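You operate a simulated robot arm through the tools that you are given. There is no shell and no other tool.

Carry out the task below with a simulated two-armed robot. There is one attempt and no reset: what you move stays moved.

JOB
Zero the counter, then label the two meters in the green tray.
Fine: one label each, below the display; both go back in the tray. Set down upright: slim meter.

The check looks at the end state, three seconds after you hand in, the way a careful person would. Anything else that was tipped, shoved, dropped, spilled or broken makes it a failure.

ROBOT AND FRAMES
Two 7-joint arms with fingered hands on one trunk that stands fixed in place. Base frame: the origin is at the foot of the trunk, x ahead of it, y to its left, z up. Lengths are in m, angles in degrees, forces in N, time in s.
The left shoulder is at [0.027, 0.185, 1.297], the right one opposite. With the tool pointing down near the work surface each hand reaches from about 0.1 to 0.76 m from the base axis, measured 20 degrees to its own side. Payload 4 kg a hand.
The TCP of each hand is the grasp point between the finger pads, 0.026 m short of the fingertips. In the tool frame z runs along the fingers and y along their closing line. The gripper opens to 0.132 m; its body begins 0.073 m behind the TCP. The gripper is a hand of 3 fingers: y runs from the thumb to the fingers, the wrist lies at [0, 0, -0.224] in the tool frame, and closing takes about 1.5 s.
Orientation is told as [roll, pitch, yaw] about the base's x, y, z axes, in that order, counted from this pose: with the fingers straight down and closing along the base's y, the tool's x points along the base's -x, its y along +y and its z along -z.

CONTROLS
- The arms move only by the tool apply_moves. It takes "left_rows", "right_rows" or both (then of equal length, played together; a hand with none holds still); each is a list of rows, each a list of 7 numbers: the closure in counts, from 0 (fully open) to 255 (shut), then the shift along the base's x, y, z in m, then the turn, a rotation vector about the base's x, y, z in degrees. In form: [[claw, dx, dy, dz, wx, wy, wz], ...]. A call has 1 to 20 rows; each row shifts and turns the commanded pose from where the row before left it. Each row takes 0.2 s and may step no farther than 0.05 m and 8.6 degrees from the row before; otherwise, or with a gripper value out of range, the whole call is refused. A pose out of reach is approached as far as the arm can. The call stops where the force on the tool passes 40 N (or 10 N more than at its start, if that is more) or the arm is blocked; 0.2 s more then pass. The fingers move at their own pace (about 0.072 m/s each) and stop on an object; they squeeze with about 32 N. The grip force told is the motor's: it shows also when the fingers shut on nothing. Time passes only in rows, and 0.2 s behind the last, so rows that do not move let the fingers close. The reply holds the time, the measured pose of the TCP, the force on the tool along the base axes, the opening and the grip force, in the units named above and with some noise, with the torque about the TCP (base axes, N m) and any sound that the robot's microphone picked up.
- Cameras (640 x 400 px; columns grow to the right, rows downward): "scene" is now at [0.1099, 0.0078, 1.5447]; the picture's right is [0.11, -0.99, -0.01], its down [-0.42, -0.04, -0.91] and it looks along [0.90, 0.10, -0.42] (base axes); focal length 214 px, centre (320, 200). "left" rides on the left gripper at [-0.062, 0.003, -0.092] in its tool frame; the picture's right is [-0.05, -1.00, 0.00], its down [0.83, -0.04, -0.56] and it looks along [0.55, -0.03, 0.83] (tool axes); focal length 230 px, centre (320, 200). "right" rides on the right gripper at [0.062, 0.003, -0.092] in its tool frame; the picture's right is [-0.05, 1.00, 0.00], its down [-0.83, -0.04, -0.56] and it looks along [-0.56, -0.03, 0.83] (tool axes); focal length 230 px, centre (320, 200). There is no depth. A picture from a camera that has moved, and an enlarged one, comes with that camera's place and axes in the base frame and with its lens.
- get_image(camera): a new picture of that camera. The clock stands still meanwhile.
- slide_trunk(by): moves the trunk up (or, below 0, down) by that many m; the arms and the scene camera ride with it, the base frame stays. It gives what a move gives, with no picture.
- hand_shape(shape, hand): the hand has 3 fingers and takes this shape, open, in about a second: jaw (thumb against the fingers, like two jaws); tri (thumb and two fingers); tip (a fingertip pinch); poke (one finger out to press); point (the index stretched); flat (the hand flat); cup (the hand cupped); fist (a fist). The gripper value then closes the fingers along that shape, each until it touches; the sizes above hold for jaw. It gives what a move gives, with no picture.
- turn_head(pan, tilt): turns the head with the scene camera to pan (to the left, within 86 degrees either way) and tilt (down, from -29 to 69), counted from straight ahead of the robot (the tilt from the chest, where the trunk bows). It gives what a move gives.
- enlarge(camera, box): a new picture of the part [left, top, right, bottom] of that camera's present view, enlarged. The clock stands still meanwhile.
- sign_off(): hands the job in; it is judged then, once.

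Nothing tells you positions but the pictures and the camera data. Unless the task says otherwise, let go and move clear before handing in.

The tools are called after "Call:" by a JSON object that holds its "name" and its "arguments". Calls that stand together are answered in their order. apply_moves: Moves the arms, as the interface text tells. Its arguments: {"type":"object","properties":{"left_rows":{"type":"array","items":{"type":"array","items":{"type":"number"}}},"right_rows":{"type":"array","items":{"type":"array","items":{"type":"number"}}}},"required":[]} The other tools are called the same way: slide_trunk (by) moves the trunk up or down; hand_shape (shape, hand) gives the hand a shape; turn_head (pan, tilt) turns the head that bears the scene camera; get_image (camera) takes a picture; enlarge (camera, box) takes an enlarged picture of a part of a camera's view; sign_off () hands the job in.

At the start:

```text
clock: 0.0
left_eef_pos: [0.4459, 0.1996, 1.4875]
left_ee_rot: [0.0, 0.0, 0.0]
left_wrist_force: [0.0, 0.9, 0.2]
left_wrist_torque: [0.0, -0.03, 0.0]
left_opening: 0.1319
left_gripper_force: 0.1
left_shape: jaw
right_eef_pos: [0.5304, -0.1962, 1.4349]
right_ee_rot: [0.0, 0.0, 0.0]
right_wrist_force: [-0.5, -0.2, 0.1]
right_wrist_torque: [0.02, 0.0, 0.0]
right_opening: 0.132
right_gripper_force: 0.0
right_shape: jaw
trunk travel left (down, up): [-0.325, 0.137]
head pan, tilt (commanded): [6.3, 22.1]
```

scene: 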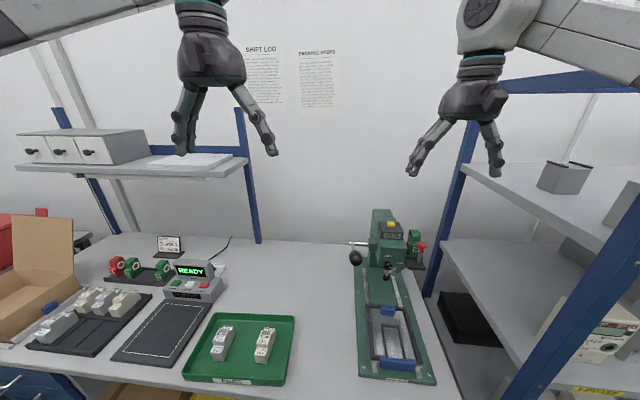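
right: 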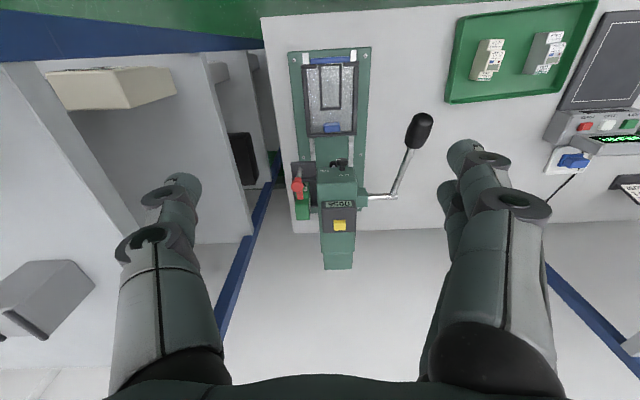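
left: 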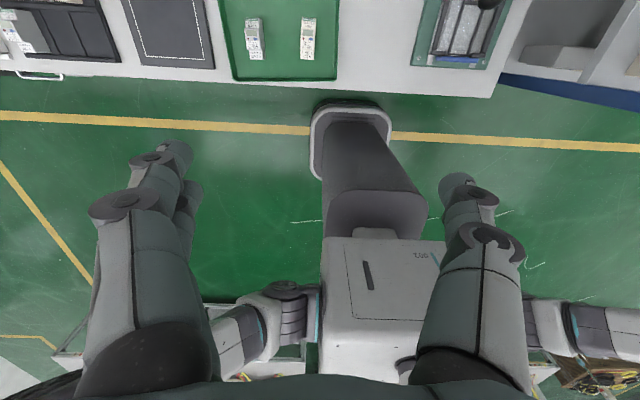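

I see a workbench with a green tray holding two meters, a dark pad with a device showing "READY", and a green press with a counter and a lever. I'll look closer before moving anything.

Call:
{"name": "enlarge", "arguments": {"camera": "scene", "box": [340, 200, 450, 390]}}

Call:
{"name": "enlarge", "arguments": {"camera": "scene", "box": [90, 220, 310, 390]}}

Call:
{"name": "enlarge", "arguments": {"camera": "scene", "box": [230, 30, 350, 120]}}

Call:
{"name": "enlarge", "arguments": {"camera": "scene", "box": [0, 200, 160, 360]}}

Call:
{"name": "enlarge", "arguments": {"camera": "right", "box": [270, 30, 440, 280]}}

Call:
{"name": "enlarge", "arguments": {"camera": "right", "box": [430, 0, 640, 210]}}

```text
2.11 times, centred on (395, 295) of scene
camera zoom: at [0.1099, 0.0078, 1.5447], right [0.11, -0.99, -0.01], down [-0.42, -0.04, -0.91], along [0.9, 0.1, -0.42], focal length 452 px, centre (162, 0)
```

zoom: 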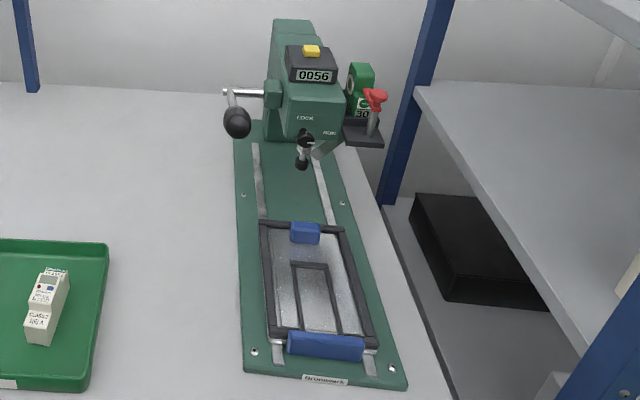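

```text
2.35 times, centred on (200, 305) of scene
camera zoom: at [0.1099, 0.0078, 1.5447], right [0.11, -0.99, -0.01], down [-0.42, -0.04, -0.91], along [0.9, 0.1, -0.42], focal length 505 px, centre (602, -47)
```

zoom: 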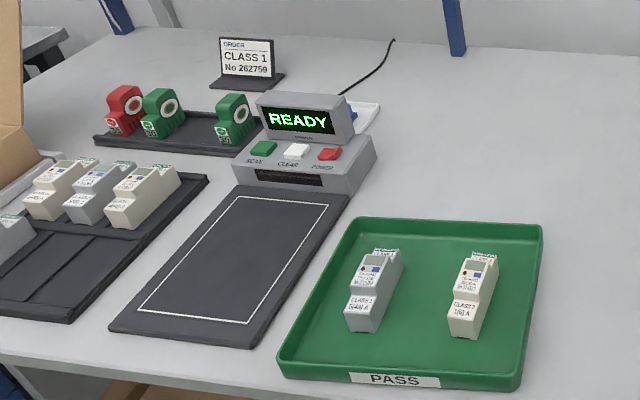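

```text
4.44 times, centred on (290, 75) of scene
camera zoom: at [0.1099, 0.0078, 1.5447], right [0.11, -0.99, -0.01], down [-0.42, -0.04, -0.91], along [0.9, 0.1, -0.42], focal length 953 px, centre (453, 756)
```

zoom: 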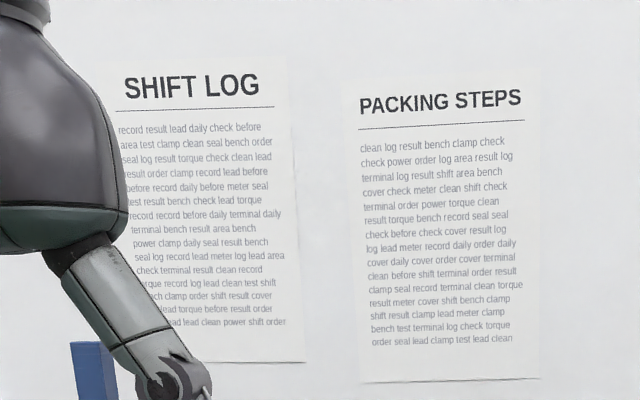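

```text
2.50 times, centred on (80, 280) of scene
camera zoom: at [0.1099, 0.0078, 1.5447], right [0.11, -0.99, -0.01], down [-0.42, -0.04, -0.91], along [0.9, 0.1, -0.42], focal length 536 px, centre (920, 0)
```

zoom: 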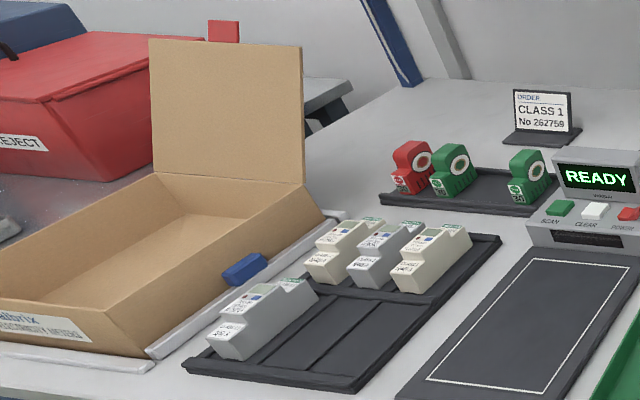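

```text
1.60 times, centred on (355, 155) of right
camera zoom: at [0.4686, -0.1941, 1.5286], right [0.05, 1.0, 0.0], down [0.83, -0.04, 0.56], along [0.56, -0.03, -0.83], focal length 368 px, centre (264, 272)
```

zoom: 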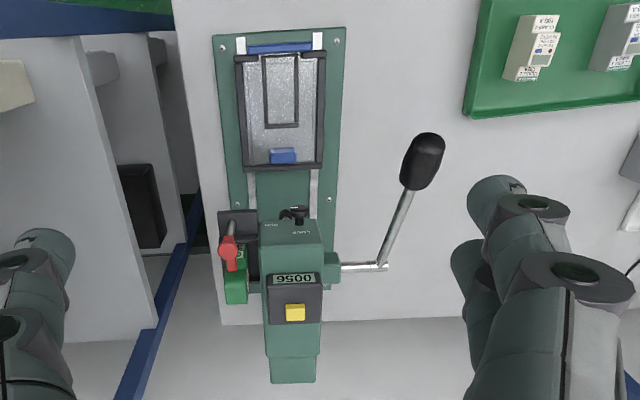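

```text
1.90 times, centred on (535, 105) of right
camera zoom: at [0.4686, -0.1941, 1.5286], right [0.05, 1.0, 0.0], down [0.83, -0.04, 0.56], along [0.56, -0.03, -0.83], focal length 438 px, centre (-90, 381)
```

zoom: 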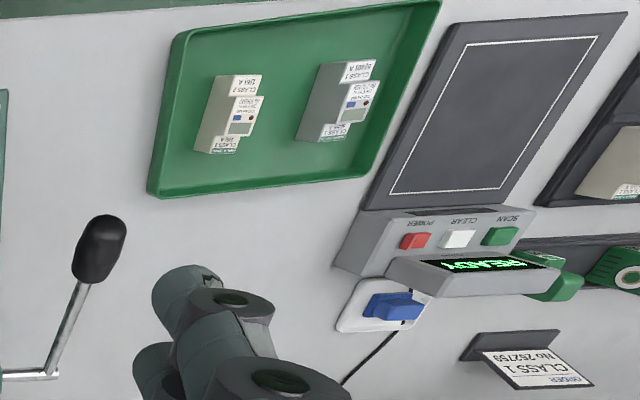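

I need finer detail on the press, the stamps/dispensers and the meters' texts before deciding anything. I'll zoom in further.

Call:
{"name": "enlarge", "arguments": {"camera": "scene", "box": [345, 205, 435, 285]}}

Call:
{"name": "enlarge", "arguments": {"camera": "scene", "box": [100, 235, 220, 310]}}

Call:
{"name": "enlarge", "arguments": {"camera": "scene", "box": [190, 310, 300, 390]}}

Call:
{"name": "enlarge", "arguments": {"camera": "scene", "box": [355, 290, 440, 390]}}

Call:
{"name": "enlarge", "arguments": {"camera": "right", "box": [280, 120, 380, 280]}}

Call:
{"name": "enlarge", "arguments": {"camera": "right", "box": [440, 10, 590, 110]}}

Call:
{"name": "enlarge", "arguments": {"camera": "left", "box": [210, 0, 350, 90]}}

Call:
{"name": "enlarge", "arguments": {"camera": "left", "box": [400, 0, 520, 80]}}

```text
5.00 times, centred on (390, 245) of scene
camera zoom: at [0.1099, 0.0078, 1.5447], right [0.11, -0.99, -0.01], down [-0.42, -0.04, -0.91], along [0.9, 0.1, -0.42], focal length 1072 px, centre (-30, -25)
```

zoom: 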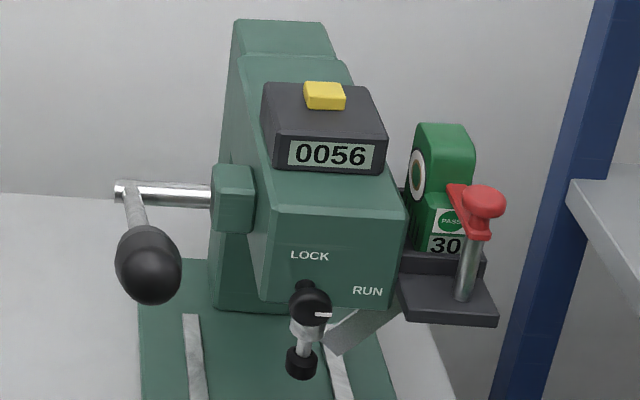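

```text
5.33 times, centred on (160, 272) of scene
camera zoom: at [0.1099, 0.0078, 1.5447], right [0.11, -0.99, -0.01], down [-0.42, -0.04, -0.91], along [0.9, 0.1, -0.42], focal length 1144 px, centre (1173, -187)
```

zoom: 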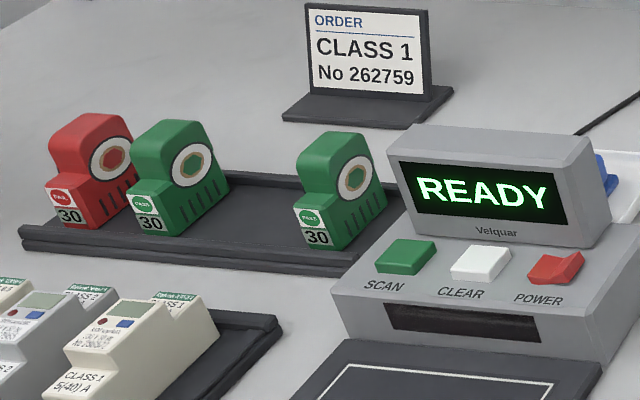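

```text
5.00 times, centred on (245, 350) of scene
camera zoom: at [0.1099, 0.0078, 1.5447], right [0.11, -0.99, -0.01], down [-0.42, -0.04, -0.91], along [0.9, 0.1, -0.42], focal length 1072 px, centre (695, -550)
```

zoom: 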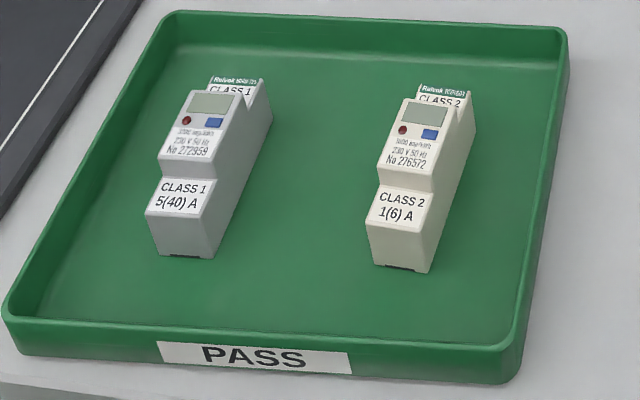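

```text
4.00 times, centred on (398, 340) of scene
camera zoom: at [0.1099, 0.0078, 1.5447], right [0.11, -0.99, -0.01], down [-0.42, -0.04, -0.91], along [0.9, 0.1, -0.42], focal length 858 px, centre (10, -360)
```

zoom: 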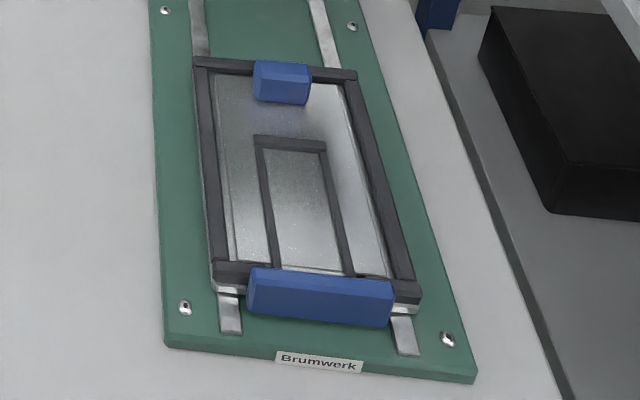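

```text
2.50 times, centred on (330, 200) of right
camera zoom: at [0.4686, -0.1941, 1.5286], right [0.05, 1.0, 0.0], down [0.83, -0.04, 0.56], along [0.56, -0.03, -0.83], focal length 575 px, centre (295, 200)
```

zoom: 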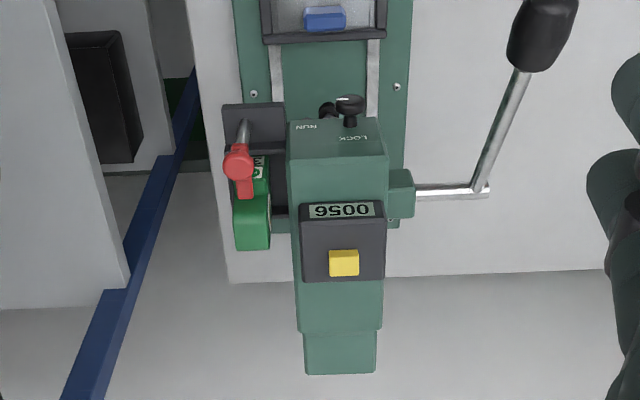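

```text
4.00 times, centred on (515, 60) of right
camera zoom: at [0.4686, -0.1941, 1.5286], right [0.05, 1.0, 0.0], down [0.83, -0.04, 0.56], along [0.56, -0.03, -0.83], focal length 920 px, centre (-460, 760)
```

zoom: 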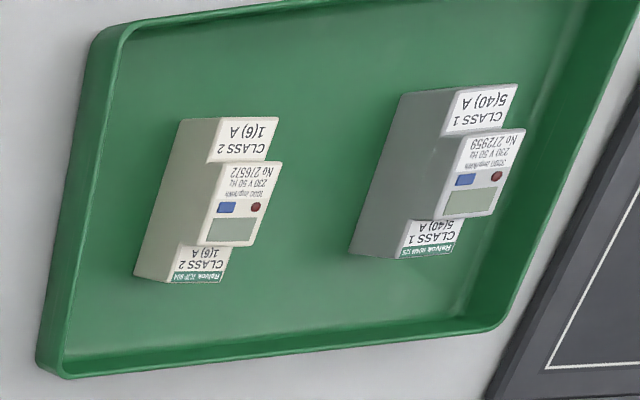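

```text
4.44 times, centred on (280, 45) of left
camera zoom: at [0.5089, 0.2039, 1.5789], right [0.05, -1.0, 0.0], down [-0.83, -0.04, 0.56], along [-0.55, -0.03, -0.83], focal length 1022 px, centre (498, 889)
```

zoom: 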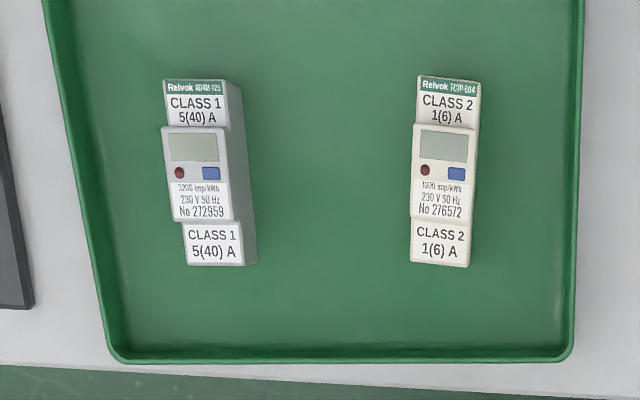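

```text
5.00 times, centred on (460, 40) of left
camera zoom: at [0.5089, 0.2039, 1.5789], right [0.05, -1.0, 0.0], down [-0.83, -0.04, 0.56], along [-0.55, -0.03, -0.83], focal length 1150 px, centre (-380, 1000)
```

zoom: 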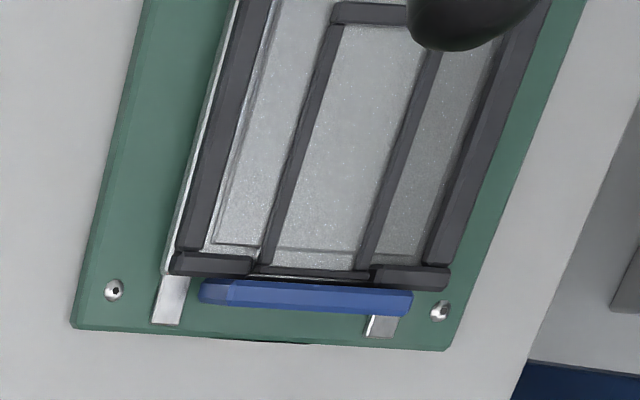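

The bench holds a Brumwerk label press (counter 0056, LOCK/RUN knob, PASS 30 cartridge) on the right, and the two slim meters (No 272959 grey, No 276572 cream) in the green PASS tray. I'll zoom in on the knob, cartridges and nest to understand the mechanism.

Call:
{"name": "enlarge", "arguments": {"camera": "scene", "box": [375, 245, 425, 285]}}

Call:
{"name": "enlarge", "arguments": {"camera": "scene", "box": [380, 215, 435, 250]}}

Call:
{"name": "enlarge", "arguments": {"camera": "scene", "box": [205, 320, 245, 365]}}

Call:
{"name": "enlarge", "arguments": {"camera": "scene", "box": [245, 320, 285, 365]}}

Call:
{"name": "enlarge", "arguments": {"camera": "right", "box": [300, 40, 370, 140]}}

Call:
{"name": "enlarge", "arguments": {"camera": "right", "box": [285, 135, 365, 195]}}

Call:
{"name": "enlarge", "arguments": {"camera": "scene", "box": [105, 250, 180, 290]}}

```text
10.00 times, centred on (400, 265) of scene
camera zoom: at [0.1099, 0.0078, 1.5447], right [0.11, -0.99, -0.01], down [-0.42, -0.04, -0.91], along [0.9, 0.1, -0.42], focal length 2145 px, centre (-480, -450)
```

zoom: 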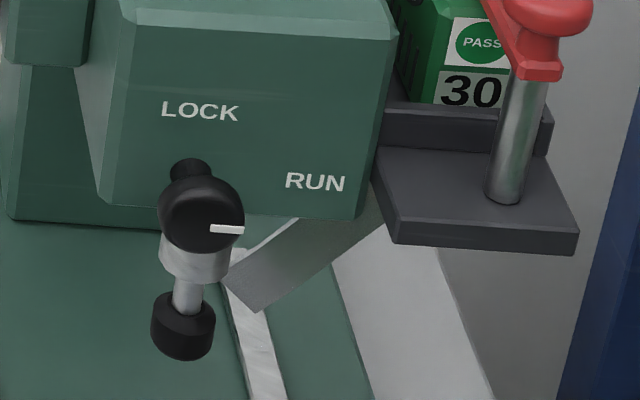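

```text
11.43 times, centred on (408, 232) of scene
camera zoom: at [0.1099, 0.0078, 1.5447], right [0.11, -0.99, -0.01], down [-0.42, -0.04, -0.91], along [0.9, 0.1, -0.42], focal length 2451 px, centre (-680, -171)
```

zoom: 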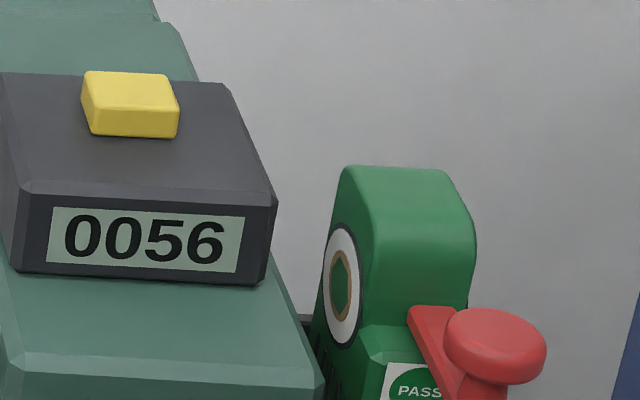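

```text
8.89 times, centred on (225, 342) of scene
camera zoom: at [0.1099, 0.0078, 1.5447], right [0.11, -0.99, -0.01], down [-0.42, -0.04, -0.91], along [0.9, 0.1, -0.42], focal length 1906 px, centre (1164, -1067)
```

zoom: 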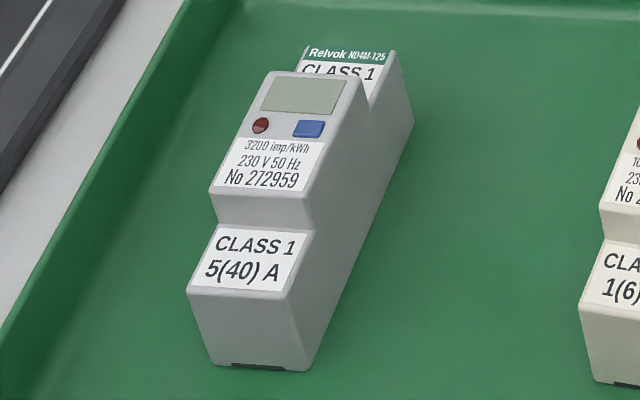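

```text
8.89 times, centred on (265, 342) of scene
camera zoom: at [0.1099, 0.0078, 1.5447], right [0.11, -0.99, -0.01], down [-0.42, -0.04, -0.91], along [0.9, 0.1, -0.42], focal length 1906 px, centre (809, -1067)
```

zoom: 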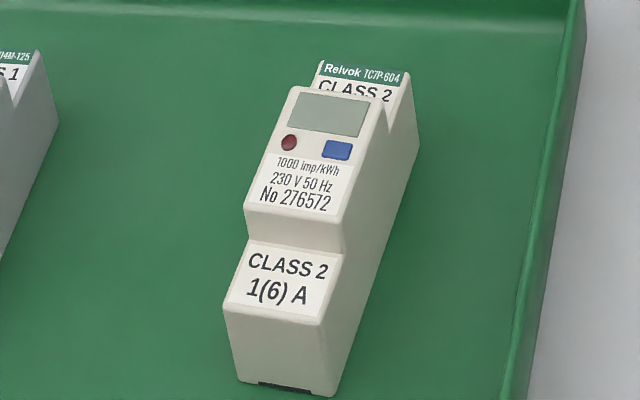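

```text
4.00 times, centred on (335, 90) of right
camera zoom: at [0.4686, -0.1941, 1.5286], right [0.05, 1.0, 0.0], down [0.83, -0.04, 0.56], along [0.56, -0.03, -0.83], focal length 920 px, centre (260, 640)
```

zoom: 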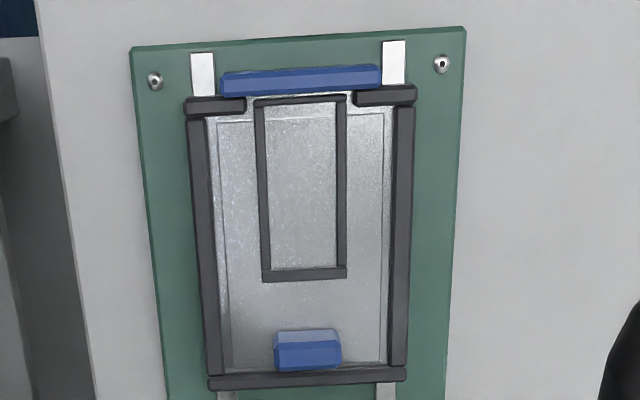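

```text
6.67 times, centred on (325, 165) of right
camera zoom: at [0.4686, -0.1941, 1.5286], right [0.05, 1.0, 0.0], down [0.83, -0.04, 0.56], along [0.56, -0.03, -0.83], focal length 1534 px, centre (287, 433)
```

zoom: 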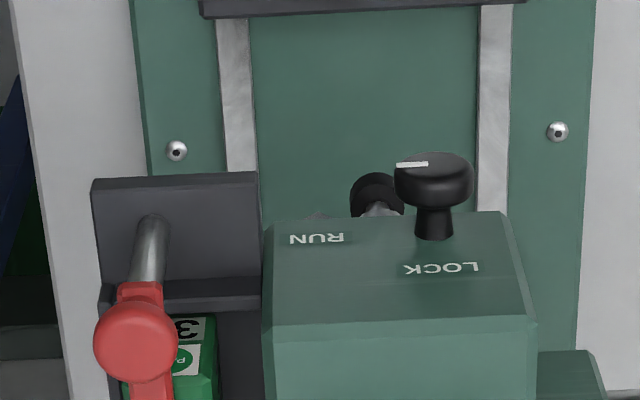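

```text
8.53 times, centred on (142, 270) of scene
camera zoom: at [0.1099, 0.0078, 1.5447], right [0.11, -0.99, -0.01], down [-0.42, -0.04, -0.91], along [0.9, 0.1, -0.42], focal length 1830 px, centre (1835, -397)
```

zoom: 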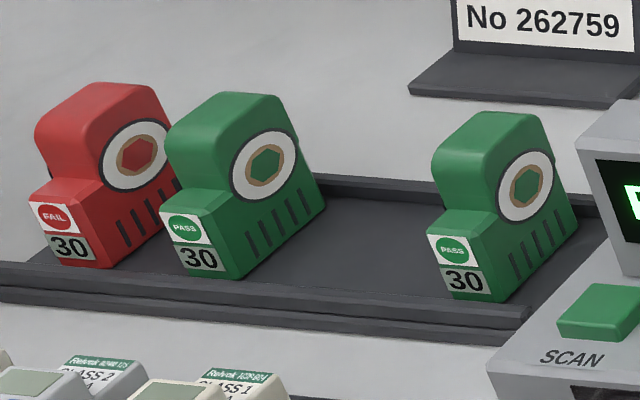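

The press (button ≈ (0.78,-0.17,1.15), lever ball ≈ (0.59,-0.04,1.145), ram tip ≈ (0.757,-0.174,0.92)) has a sliding carriage with a slim-meter nest at about (0.57,-0.178,0.81); the meters are near (0.53,0.38) and (0.54,0.237). I'll bring the right hand back and down so its camera can look closely at the carriage.

Call:
{"name": "apply_moves", "arguments": {"right_rows": [[0, -0.03, 0, -0.03, 0, 0, 0], [0, -0.03, 0, -0.03, 0, 0, 0], [0, -0.03, 0, -0.03, 0, 0, 0], [0, -0.03, 0, -0.03, 0, 0, 0], [0, -0.02, 0, -0.04, 0, 0, 0], [0, 0, 0, -0.04, 0, 0, 0], [0, 0, 0, -0.04, 0, 0, 0], [0, 0, 0, -0.04, 0, 0, 0]]}}

```text
clock: 1.8
left_eef_pos: [0.4455, 0.2001, 1.4865]
left_ee_rot: [0.0, 0.0, -0.1]
left_wrist_force: [0.0, 0.2, -0.5]
left_wrist_torque: [0.01, -0.01, 0.02]
left_opening: 0.1319
left_gripper_force: 0.0
left_shape: jaw
right_eef_pos: [0.3883, -0.1971, 1.1542]
right_ee_rot: [0.0, -0.2, -0.1]
right_wrist_force: [0.7, -0.6, -0.5]
right_wrist_torque: [0.0, 0.02, 0.02]
right_opening: 0.1318
right_gripper_force: 0.1
right_shape: jaw
trunk travel left (down, up): [-0.325, 0.137]
head pan, tilt (commanded): [6.3, 22.1]
```

The right hand is now at (0.388,-0.197,1.154). I'll take a picture from its camera to view the carriage and the front of the press.

Call:
{"name": "get_image", "arguments": {"camera": "right"}}

Call:
{"name": "get_image", "arguments": {"camera": "scene"}}

```text
taken
camera right: at [0.3281, -0.1945, 1.248], right [0.05, 1.0, 0.0], down [0.83, -0.04, 0.56], along [0.56, -0.03, -0.83], focal length 230 px, centre (320, 200)
```

right: 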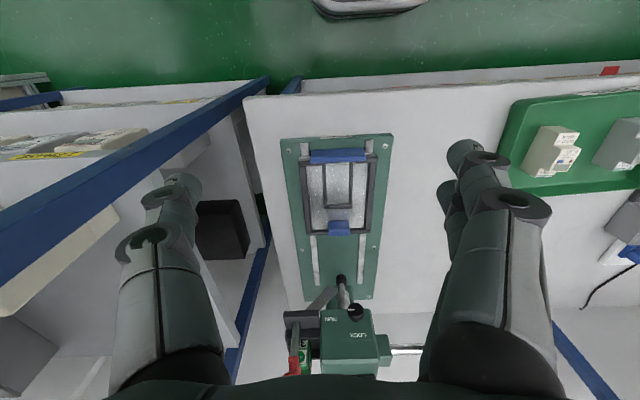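

```text
taken
camera scene: at [0.11, 0.007, 1.5447], right [0.11, -0.99, -0.01], down [-0.42, -0.04, -0.91], along [0.9, 0.1, -0.42], focal length 214 px, centre (320, 200)
```

scene: 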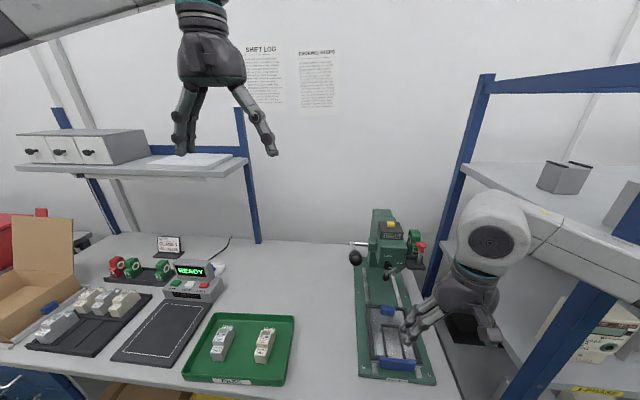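

Call:
{"name": "enlarge", "arguments": {"camera": "right", "box": [275, 130, 400, 250]}}

Call:
{"name": "enlarge", "arguments": {"camera": "right", "box": [275, 260, 430, 380]}}

Call:
{"name": "enlarge", "arguments": {"camera": "right", "box": [490, 90, 640, 210]}}

```text
3.33 times, centred on (338, 190) of right
camera zoom: at [0.3281, -0.1945, 1.248], right [0.05, 1.0, 0.0], down [0.83, -0.04, 0.56], along [0.56, -0.03, -0.83], focal length 767 px, centre (262, 233)
```

zoom: 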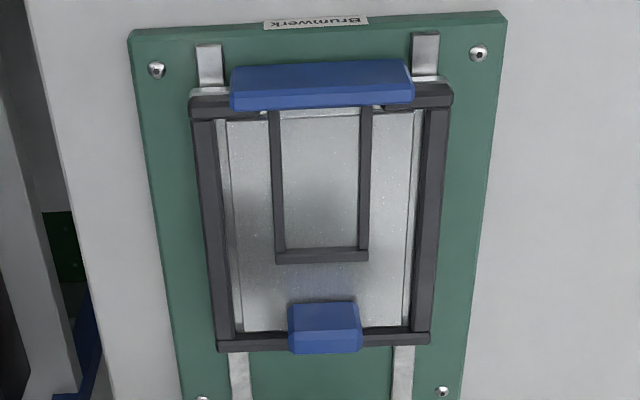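

```text
3.33 times, centred on (352, 320) of right
camera zoom: at [0.3281, -0.1945, 1.248], right [0.05, 1.0, 0.0], down [0.83, -0.04, 0.56], along [0.56, -0.03, -0.83], focal length 767 px, centre (212, -200)
```

zoom: 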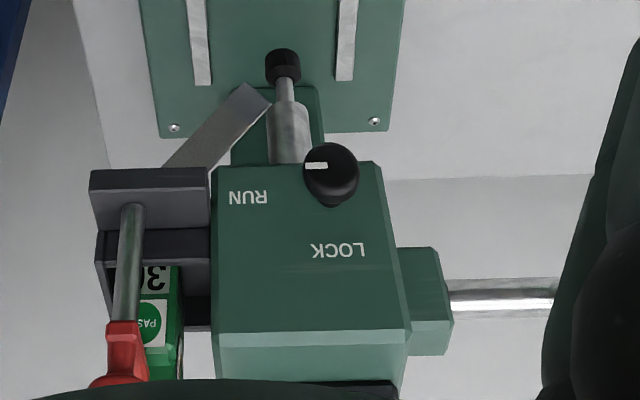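

```text
3.33 times, centred on (565, 150) of right
camera zoom: at [0.3281, -0.1945, 1.248], right [0.05, 1.0, 0.0], down [0.83, -0.04, 0.56], along [0.56, -0.03, -0.83], focal length 767 px, centre (-497, 367)
```

zoom: 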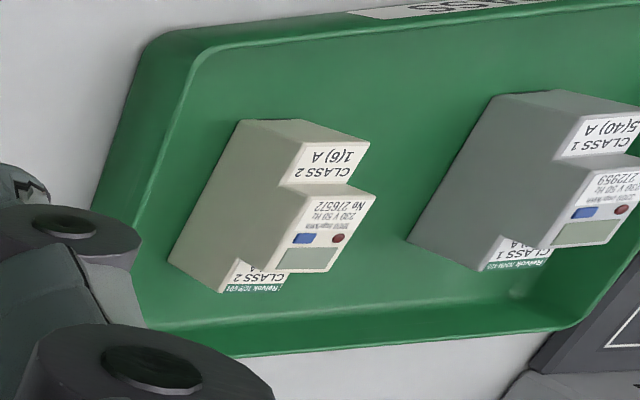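

The carriage nest runs about x 0.535–0.638 with the ram at x≈0.757, and the knob's white mark points to RUN. Next I'll raise the right hand and give it the poke shape, to see where its finger lies before pressing the yellow counter button.

Call:
{"name": "hand_shape", "arguments": {"hand": "right", "shape": "poke"}}

Call:
{"name": "get_image", "arguments": {"camera": "right"}}

Call:
{"name": "enlarge", "arguments": {"camera": "scene", "box": [390, 180, 560, 370]}}

```text
clock: 2.7
left_eef_pos: [0.4458, 0.2004, 1.4862]
left_ee_rot: [0.0, 0.0, 0.1]
left_wrist_force: [0.5, 0.4, 1.5]
left_wrist_torque: [0.01, -0.02, 0.01]
left_opening: 0.1318
left_gripper_force: 0.1
left_shape: jaw
right_eef_pos: [0.3884, -0.1973, 1.1552]
right_ee_rot: [0.0, 0.1, 0.0]
right_wrist_force: [-0.1, -0.5, -0.8]
right_wrist_torque: [0.03, 0.04, 0.0]
right_opening: 0.0001
right_gripper_force: 0.0
right_shape: poke
trunk travel left (down, up): [-0.325, 0.137]
head pan, tilt (commanded): [6.3, 22.1]
```

```text
taken
camera right: at [0.328, -0.1939, 1.2487], right [0.05, 1.0, 0.0], down [0.83, -0.04, 0.56], along [0.56, -0.03, -0.83], focal length 230 px, centre (320, 200)
```

right: 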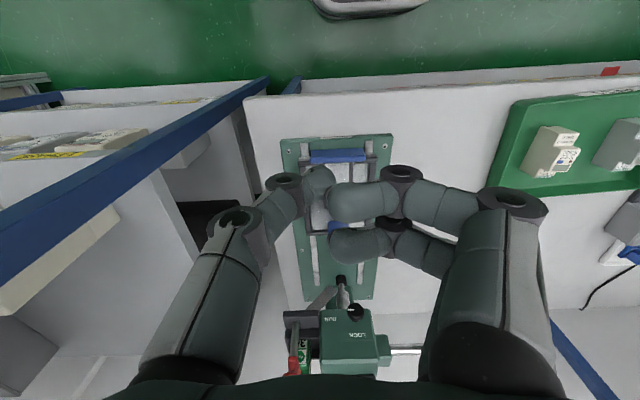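

```text
2.11 times, centred on (475, 275) of scene
camera zoom: at [0.1098, 0.0079, 1.5447], right [0.11, -0.99, -0.01], down [-0.42, -0.04, -0.91], along [0.9, 0.1, -0.42], focal length 452 px, centre (-6, 42)
```

zoom: 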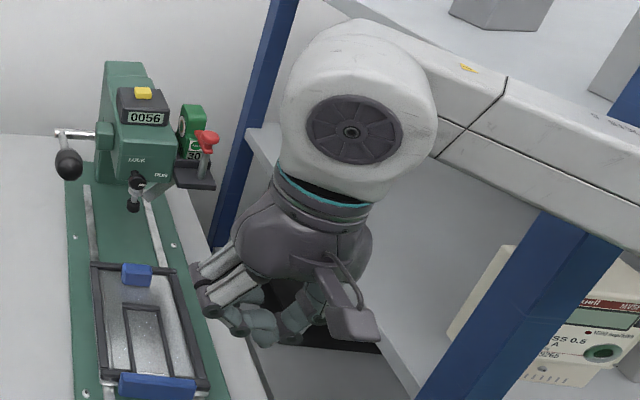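

Call:
{"name": "hand_shape", "arguments": {"hand": "right", "shape": "point"}}

Call:
{"name": "get_image", "arguments": {"camera": "right"}}

Call:
{"name": "enlarge", "arguments": {"camera": "scene", "box": [390, 180, 560, 370]}}

```text
clock: 3.6
left_eef_pos: [0.4467, 0.2007, 1.4859]
left_ee_rot: [-0.1, -0.1, 0.0]
left_wrist_force: [-0.9, 0.5, 0.2]
left_wrist_torque: [0.02, 0.02, -0.01]
left_opening: 0.1318
left_gripper_force: 0.0
left_shape: jaw
right_eef_pos: [0.3877, -0.1957, 1.1559]
right_ee_rot: [0.0, 0.0, 0.0]
right_wrist_force: [0.0, -0.4, 0.8]
right_wrist_torque: [0.0, 0.01, 0.01]
right_opening: 0.0
right_gripper_force: 0.0
right_shape: point
trunk travel left (down, up): [-0.325, 0.137]
head pan, tilt (commanded): [6.3, 22.1]
```

```text
taken
camera right: at [0.328, -0.194, 1.2486], right [0.05, 1.0, 0.0], down [0.83, -0.04, 0.56], along [0.56, -0.03, -0.83], focal length 230 px, centre (320, 200)
```

right: 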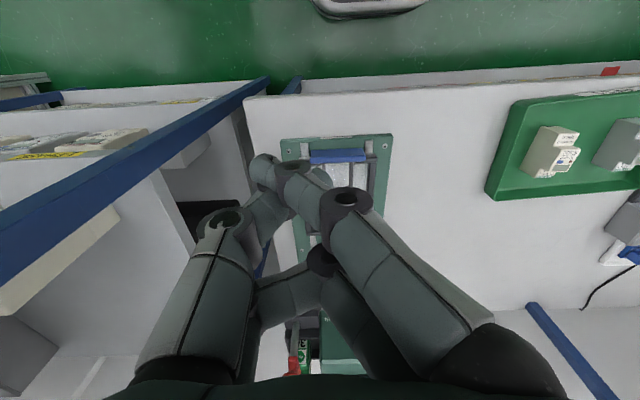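

```text
2.11 times, centred on (475, 275) of scene
camera zoom: at [0.1098, 0.0077, 1.5447], right [0.11, -0.99, -0.01], down [-0.42, -0.04, -0.91], along [0.9, 0.1, -0.42], focal length 452 px, centre (-6, 42)
```

zoom: 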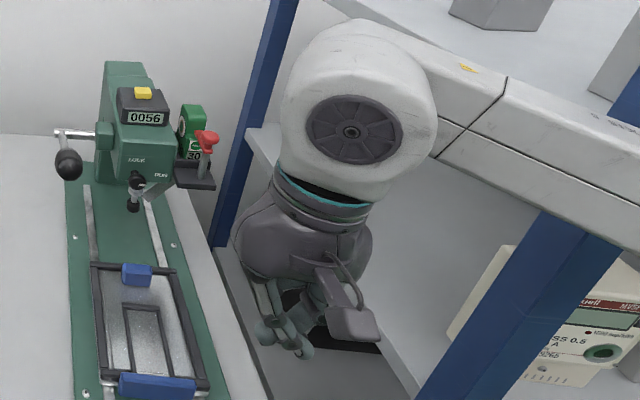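

The poke and point shapes leave the tip location ambiguous, so I'll use the jaw shape closed (tips known to be 0.026 m beyond the TCP). I'll return to jaw and rise before going to the counter button.

Call:
{"name": "hand_shape", "arguments": {"hand": "right", "shape": "jaw"}}

Call:
{"name": "apply_moves", "arguments": {"right_rows": [[255, 0.0, 0, 0.04, 0, 0, 0], [255, 0.0, 0, 0.04, 0, 0, 0], [255, 0.0, 0, 0.04, 0, 0, 0], [255, 0, 0, 0.02, 0, -8, 0], [255, 0, 0, 0, 0, -8, 0], [255, 0, 0, 0, 0, -8, 0], [255, 0, 0, 0, 0, -8, 0]]}}

Call:
{"name": "get_image", "arguments": {"camera": "right"}}

Call:
{"name": "get_image", "arguments": {"camera": "scene"}}

```text
clock: 4.5
left_eef_pos: [0.4468, 0.2005, 1.487]
left_ee_rot: [-0.1, -0.1, 0.0]
left_wrist_force: [0.4, 0.6, 0.1]
left_wrist_torque: [-0.02, 0.0, -0.03]
left_opening: 0.1317
left_gripper_force: 0.0
left_shape: jaw
right_eef_pos: [0.3892, -0.1973, 1.1554]
right_ee_rot: [0.0, 0.1, 0.0]
right_wrist_force: [0.2, -1.1, -0.7]
right_wrist_torque: [-0.03, 0.02, 0.0]
right_opening: 0.0948
right_gripper_force: 0.1
right_shape: jaw
trunk travel left (down, up): [-0.325, 0.137]
head pan, tilt (commanded): [6.3, 22.1]
```

```text
clock: 6.1
left_eef_pos: [0.4458, 0.2011, 1.4874]
left_ee_rot: [0.0, 0.0, 0.0]
left_wrist_force: [0.7, 0.6, -0.1]
left_wrist_torque: [0.01, -0.02, 0.0]
left_opening: 0.1321
left_gripper_force: 0.0
left_shape: jaw
right_eef_pos: [0.3876, -0.1971, 1.2962]
right_ee_rot: [0.1, -32.1, -0.1]
right_wrist_force: [-0.6, -0.1, -0.2]
right_wrist_torque: [0.02, -0.02, 0.0]
right_opening: 0.0
right_gripper_force: 31.9
right_shape: jaw
trunk travel left (down, up): [-0.325, 0.137]
head pan, tilt (commanded): [6.3, 22.1]
```

```text
taken
camera right: at [0.2881, -0.1942, 1.3421], right [0.04, 1.0, 0.03], down [0.41, -0.04, 0.91], along [0.91, -0.03, -0.41], focal length 230 px, centre (320, 200)
```

right: 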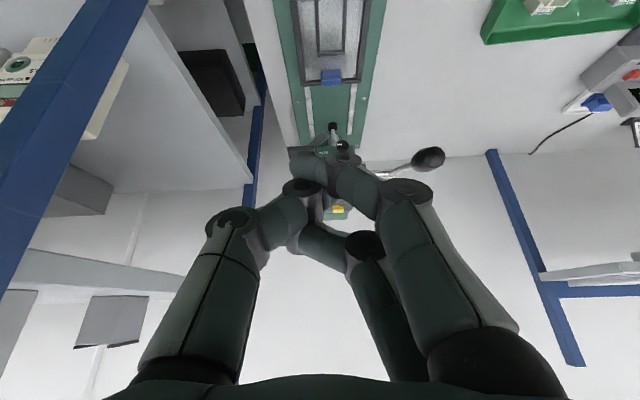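

```text
taken
camera scene: at [0.1087, 0.0075, 1.5448], right [0.11, -0.99, -0.01], down [-0.42, -0.04, -0.91], along [0.9, 0.1, -0.42], focal length 214 px, centre (320, 200)
```

scene: 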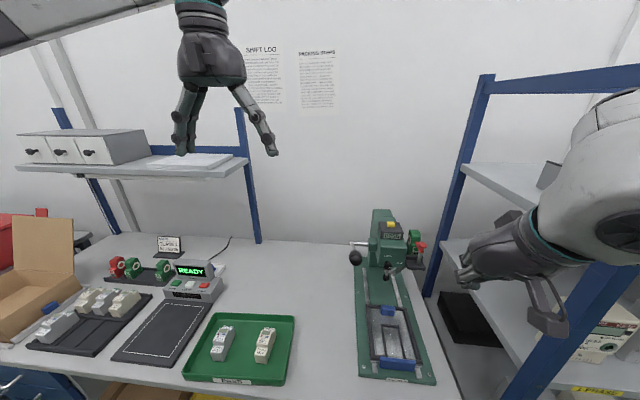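

The jaws are closed and tilted forward 32°. I'll move forward to just short of the counter button at height, then check alignment.

Call:
{"name": "apply_moves", "arguments": {"right_rows": [[255, 0.04, 0.004, 0, 0, 0, 0], [255, 0.04, 0.004, 0, 0, 0, 0], [255, 0.04, 0.004, 0, 0, 0, 0], [255, 0.04, 0.004, 0, 0, 0, 0], [255, 0.04, 0.004, 0, 0, 0, 0], [255, 0.04, 0.004, 0, 0, 0, 0], [255, 0.04, 0.004, 0, 0, 0, 0], [255, 0.04, 0, 0, 0, 0, 0], [255, 0.03, 0, 0, 0, 0, 0]]}}

Call:
{"name": "get_image", "arguments": {"camera": "right"}}

Call:
{"name": "enlarge", "arguments": {"camera": "scene", "box": [330, 170, 490, 290]}}

```text
clock: 8.1
left_eef_pos: [0.4475, 0.2006, 1.4857]
left_ee_rot: [0.0, 0.0, 0.0]
left_wrist_force: [1.1, 0.3, 0.1]
left_wrist_torque: [-0.01, -0.01, 0.02]
left_opening: 0.1316
left_gripper_force: 0.0
left_shape: jaw
right_eef_pos: [0.7397, -0.1689, 1.2963]
right_ee_rot: [0.1, -32.2, 0.0]
right_wrist_force: [0.4, 0.0, 0.1]
right_wrist_torque: [0.0, 0.0, 0.04]
right_opening: 0.0
right_gripper_force: 32.2
right_shape: jaw
trunk travel left (down, up): [-0.325, 0.137]
head pan, tilt (commanded): [6.3, 22.1]
```

```text
taken
camera right: at [0.6401, -0.1656, 1.342], right [0.04, 1.0, 0.03], down [0.41, -0.04, 0.91], along [0.91, -0.03, -0.41], focal length 230 px, centre (320, 200)
```

right: 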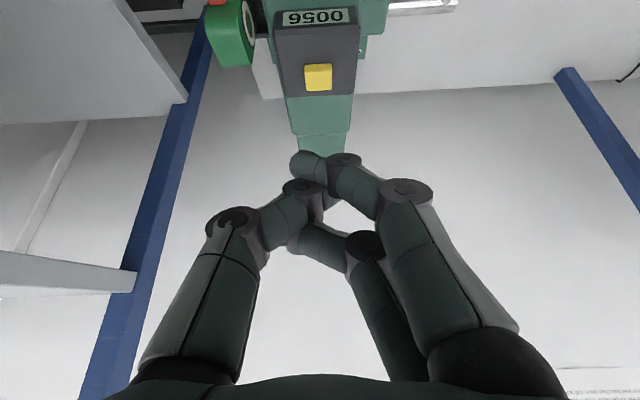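

```text
3.33 times, centred on (410, 230) of scene
camera zoom: at [0.1105, 0.0084, 1.5446], right [0.11, -0.99, -0.01], down [-0.42, -0.04, -0.91], along [0.9, 0.1, -0.42], focal length 715 px, centre (20, 100)
```

zoom: 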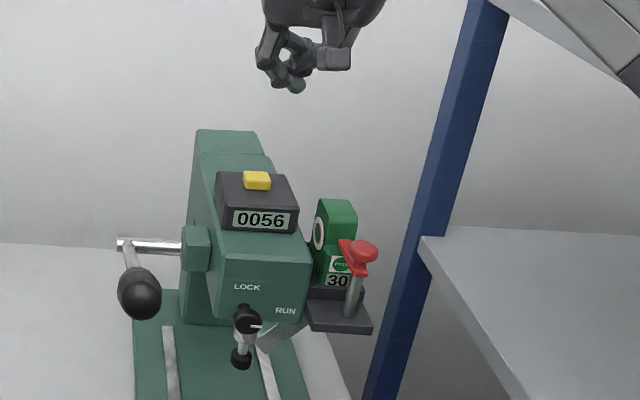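

The button triangulates to (0.785,-0.169,1.152) again, and the lowest fingertip sits at about (0.748,-0.18,1.27). I'll shift over the button, come down to about 3 cm above it, and check.

Call:
{"name": "apply_moves", "arguments": {"right_rows": [[255, 0.035, 0.01, 0, 0, 0, 0], [255, 0, 0, -0.03, 0, 0, 0], [255, 0, 0, -0.03, 0, 0, 0], [255, 0, 0, -0.025, 0, 0, 0]]}}

Call:
{"name": "get_image", "arguments": {"camera": "right"}}

Call:
{"name": "enlarge", "arguments": {"camera": "scene", "box": [350, 190, 450, 270]}}

```text
clock: 9.1
left_eef_pos: [0.4473, 0.2019, 1.4854]
left_ee_rot: [-0.1, 0.0, 0.1]
left_wrist_force: [1.2, -0.1, 0.9]
left_wrist_torque: [-0.01, 0.04, 0.03]
left_opening: 0.1318
left_gripper_force: 0.1
left_shape: jaw
right_eef_pos: [0.7745, -0.1573, 1.2106]
right_ee_rot: [0.0, -32.1, 0.0]
right_wrist_force: [0.3, 1.1, -0.1]
right_wrist_torque: [-0.01, 0.02, 0.02]
right_opening: 0.0002
right_gripper_force: 31.9
right_shape: jaw
trunk travel left (down, up): [-0.325, 0.137]
head pan, tilt (commanded): [6.3, 22.1]
```

```text
taken
camera right: at [0.6745, -0.1549, 1.2565], right [0.04, 1.0, 0.03], down [0.41, -0.04, 0.91], along [0.91, -0.03, -0.41], focal length 230 px, centre (320, 200)
```

right: 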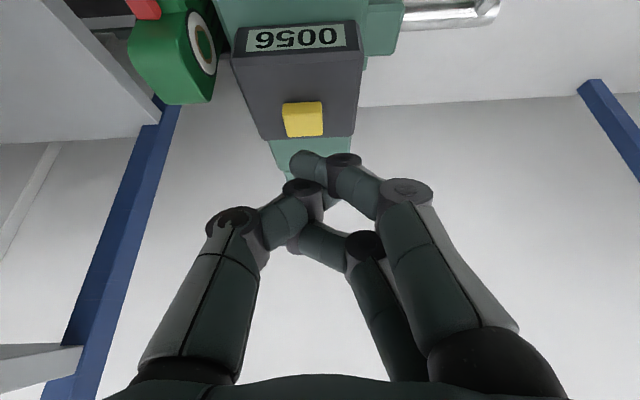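

```text
5.00 times, centred on (400, 230) of scene
camera zoom: at [0.1107, 0.0085, 1.5446], right [0.11, -0.99, -0.01], down [-0.42, -0.04, -0.91], along [0.9, 0.1, -0.42], focal length 1072 px, centre (-80, 50)
```

zoom: 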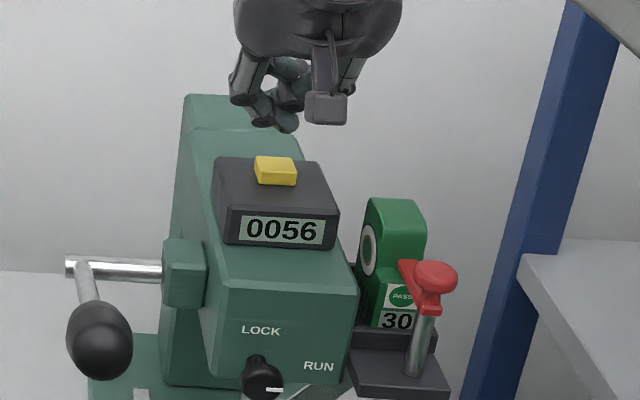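

The fingertip is at about (0.787,-0.169,1.182), right over the button. I'll lower in small steps to press it.

Call:
{"name": "apply_moves", "arguments": {"right_rows": [[255, 0, 0, -0.02, 0, 0, 0], [255, 0, 0, -0.005, 0, 0, 0], [255, 0, 0, -0.004, 0, 0, 0], [255, 0, 0, -0.004, 0, 0, 0]]}}

Call:
{"name": "enlarge", "arguments": {"camera": "scene", "box": [350, 190, 450, 270]}}

Call:
{"name": "get_image", "arguments": {"camera": "right"}}

```text
clock: 10.1
left_eef_pos: [0.4471, 0.2003, 1.4868]
left_ee_rot: [0.1, 0.0, 0.1]
left_wrist_force: [-0.2, -0.2, -0.6]
left_wrist_torque: [-0.02, -0.01, -0.04]
left_opening: 0.1321
left_gripper_force: 0.0
left_shape: jaw
right_eef_pos: [0.7738, -0.1584, 1.1774]
right_ee_rot: [0.1, -32.0, 0.0]
right_wrist_force: [-0.3, -0.4, -0.5]
right_wrist_torque: [0.01, -0.02, -0.01]
right_opening: 0.0
right_gripper_force: 32.2
right_shape: jaw
trunk travel left (down, up): [-0.325, 0.137]
head pan, tilt (commanded): [6.3, 22.1]
```

```text
5.00 times, centred on (400, 230) of scene
camera zoom: at [0.1101, 0.0075, 1.5447], right [0.11, -0.99, -0.01], down [-0.42, -0.04, -0.91], along [0.9, 0.1, -0.42], focal length 1072 px, centre (-80, 50)
```

zoom: 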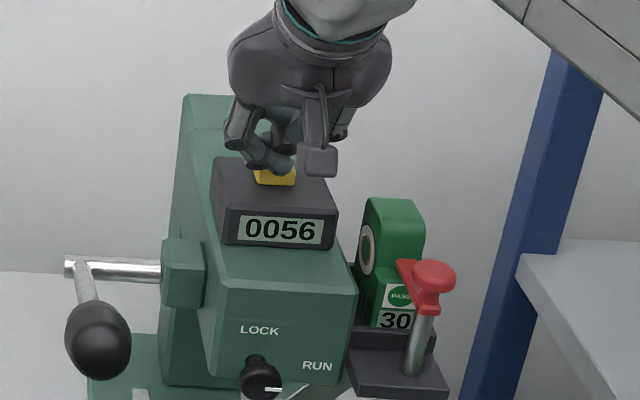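

```text
taken
camera right: at [0.674, -0.156, 1.2235], right [0.04, 1.0, 0.03], down [0.41, -0.04, 0.91], along [0.91, -0.03, -0.41], focal length 230 px, centre (320, 200)
```

right: 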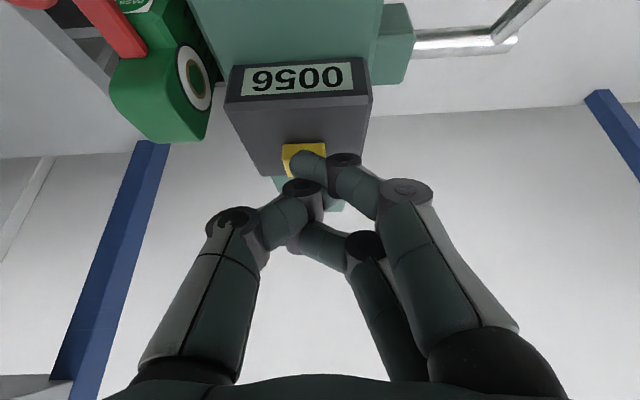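

No contact force yet; the finger hovers right at the button. I'll continue lowering gently.

Call:
{"name": "apply_moves", "arguments": {"right_rows": [[255, 0, 0, -0.004, 0, 0, 0], [255, 0, 0, -0.003, 0, 0, 0], [255, 0, 0, -0.003, 0, 0, 0], [255, 0, 0, 0, 0, 0, 0]]}}

Call:
{"name": "enlarge", "arguments": {"camera": "scene", "box": [350, 190, 450, 270]}}

```text
clock: 11.1
left_eef_pos: [0.4461, 0.2005, 1.4862]
left_ee_rot: [-0.1, 0.0, 0.0]
left_wrist_force: [-0.2, 0.2, 0.0]
left_wrist_torque: [-0.01, 0.01, -0.02]
left_opening: 0.1318
left_gripper_force: 0.1
left_shape: jaw
right_eef_pos: [0.7744, -0.1583, 1.1675]
right_ee_rot: [0.0, -32.0, 0.0]
right_wrist_force: [0.1, -0.3, -0.1]
right_wrist_torque: [0.0, 0.0, -0.01]
right_opening: 0.0002
right_gripper_force: 32.3
right_shape: jaw
trunk travel left (down, up): [-0.325, 0.137]
head pan, tilt (commanded): [6.3, 22.1]
```

```text
5.00 times, centred on (400, 230) of scene
camera zoom: at [0.1099, 0.0078, 1.5447], right [0.11, -0.99, -0.01], down [-0.42, -0.04, -0.91], along [0.9, 0.1, -0.42], focal length 1072 px, centre (-80, 50)
```

zoom: 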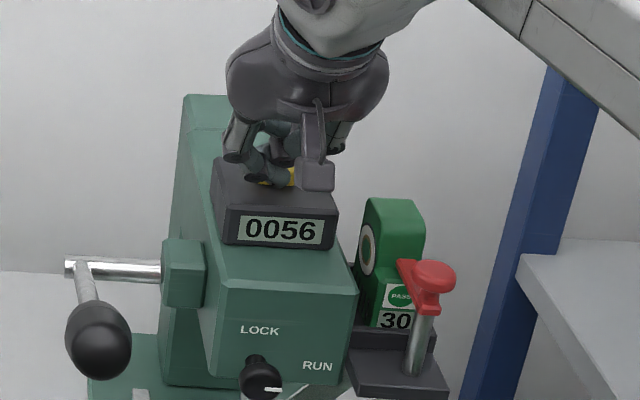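

Call:
{"name": "enlarge", "arguments": {"camera": "scene", "box": [378, 212, 422, 242]}}

Call:
{"name": "enlarge", "arguments": {"camera": "right", "box": [240, 90, 400, 220]}}

```text
13.33 times, centred on (400, 227) of scene
camera zoom: at [0.1099, 0.0078, 1.5447], right [0.11, -0.99, -0.01], down [-0.42, -0.04, -0.91], along [0.9, 0.1, -0.42], focal length 2860 px, centre (-747, -160)
```

zoom: 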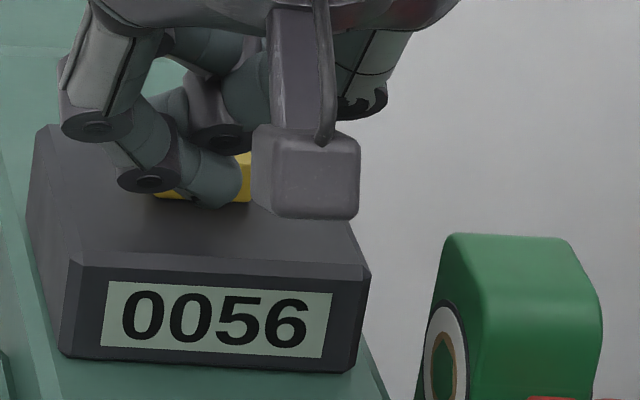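

```text
3.08 times, centred on (320, 155) of right
camera zoom: at [0.6741, -0.1558, 1.2138], right [0.04, 1.0, 0.03], down [0.41, -0.04, 0.91], along [0.91, -0.03, -0.41], focal length 708 px, centre (320, 338)
```

zoom: 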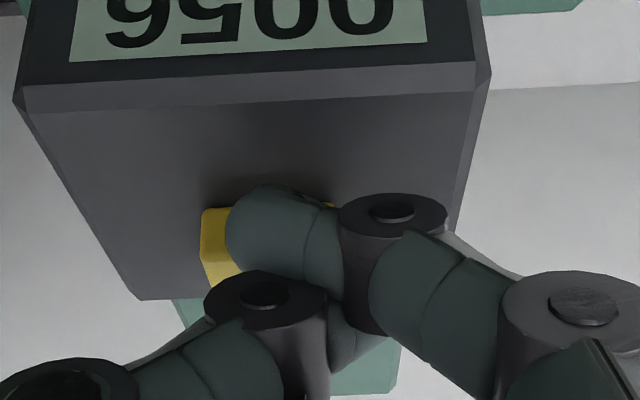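

The front finger overlaps the button but hangs a few mm toward me and above it. I'll shift 5 mm forward and keep lowering in small steps.

Call:
{"name": "apply_moves", "arguments": {"right_rows": [[255, 0.005, 0, 0, 0, 0, 0], [255, 0, 0, -0.003, 0, 0, 0], [255, 0, 0, -0.003, 0, 0, 0], [255, 0, 0, -0.003, 0, 0, 0]]}}

Call:
{"name": "enlarge", "arguments": {"camera": "scene", "box": [378, 212, 422, 242]}}

Call:
{"name": "enlarge", "arguments": {"camera": "right", "box": [240, 90, 400, 220]}}

```text
clock: 12.1
left_eef_pos: [0.4448, 0.2018, 1.4879]
left_ee_rot: [0.1, -0.1, 0.1]
left_wrist_force: [-0.9, 0.8, -0.8]
left_wrist_torque: [0.0, -0.03, -0.04]
left_opening: 0.1319
left_gripper_force: 0.1
left_shape: jaw
right_eef_pos: [0.7778, -0.1583, 1.1603]
right_ee_rot: [0.1, -32.1, 0.0]
right_wrist_force: [-3.5, 0.8, 6.2]
right_wrist_torque: [0.0, 0.07, -0.05]
right_opening: 0.0
right_gripper_force: 32.0
right_shape: jaw
trunk travel left (down, up): [-0.325, 0.137]
head pan, tilt (commanded): [6.3, 22.1]
heard: click
```

```text
13.33 times, centred on (400, 227) of scene
camera zoom: at [0.1082, 0.0082, 1.5449], right [0.11, -0.99, -0.01], down [-0.42, -0.04, -0.91], along [0.9, 0.1, -0.42], focal length 2860 px, centre (-747, -160)
```

zoom: 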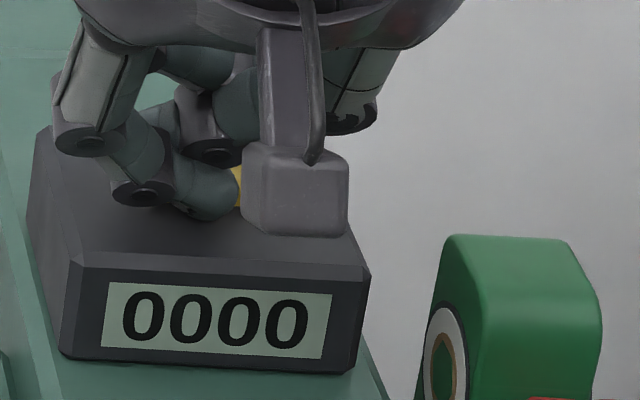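

```text
3.08 times, centred on (320, 155) of right
camera zoom: at [0.678, -0.1553, 1.2071], right [0.04, 1.0, 0.03], down [0.41, -0.04, 0.91], along [0.91, -0.03, -0.41], focal length 708 px, centre (320, 338)
```

zoom: 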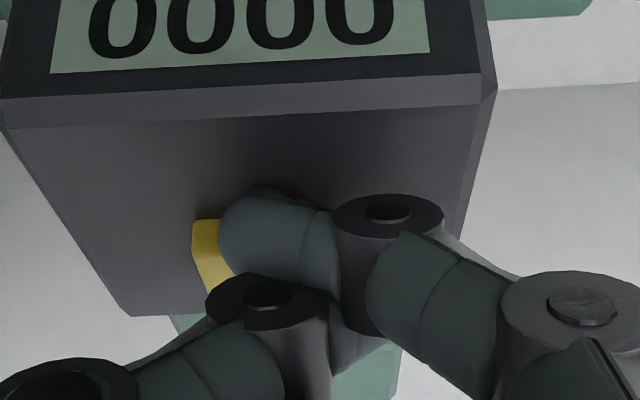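

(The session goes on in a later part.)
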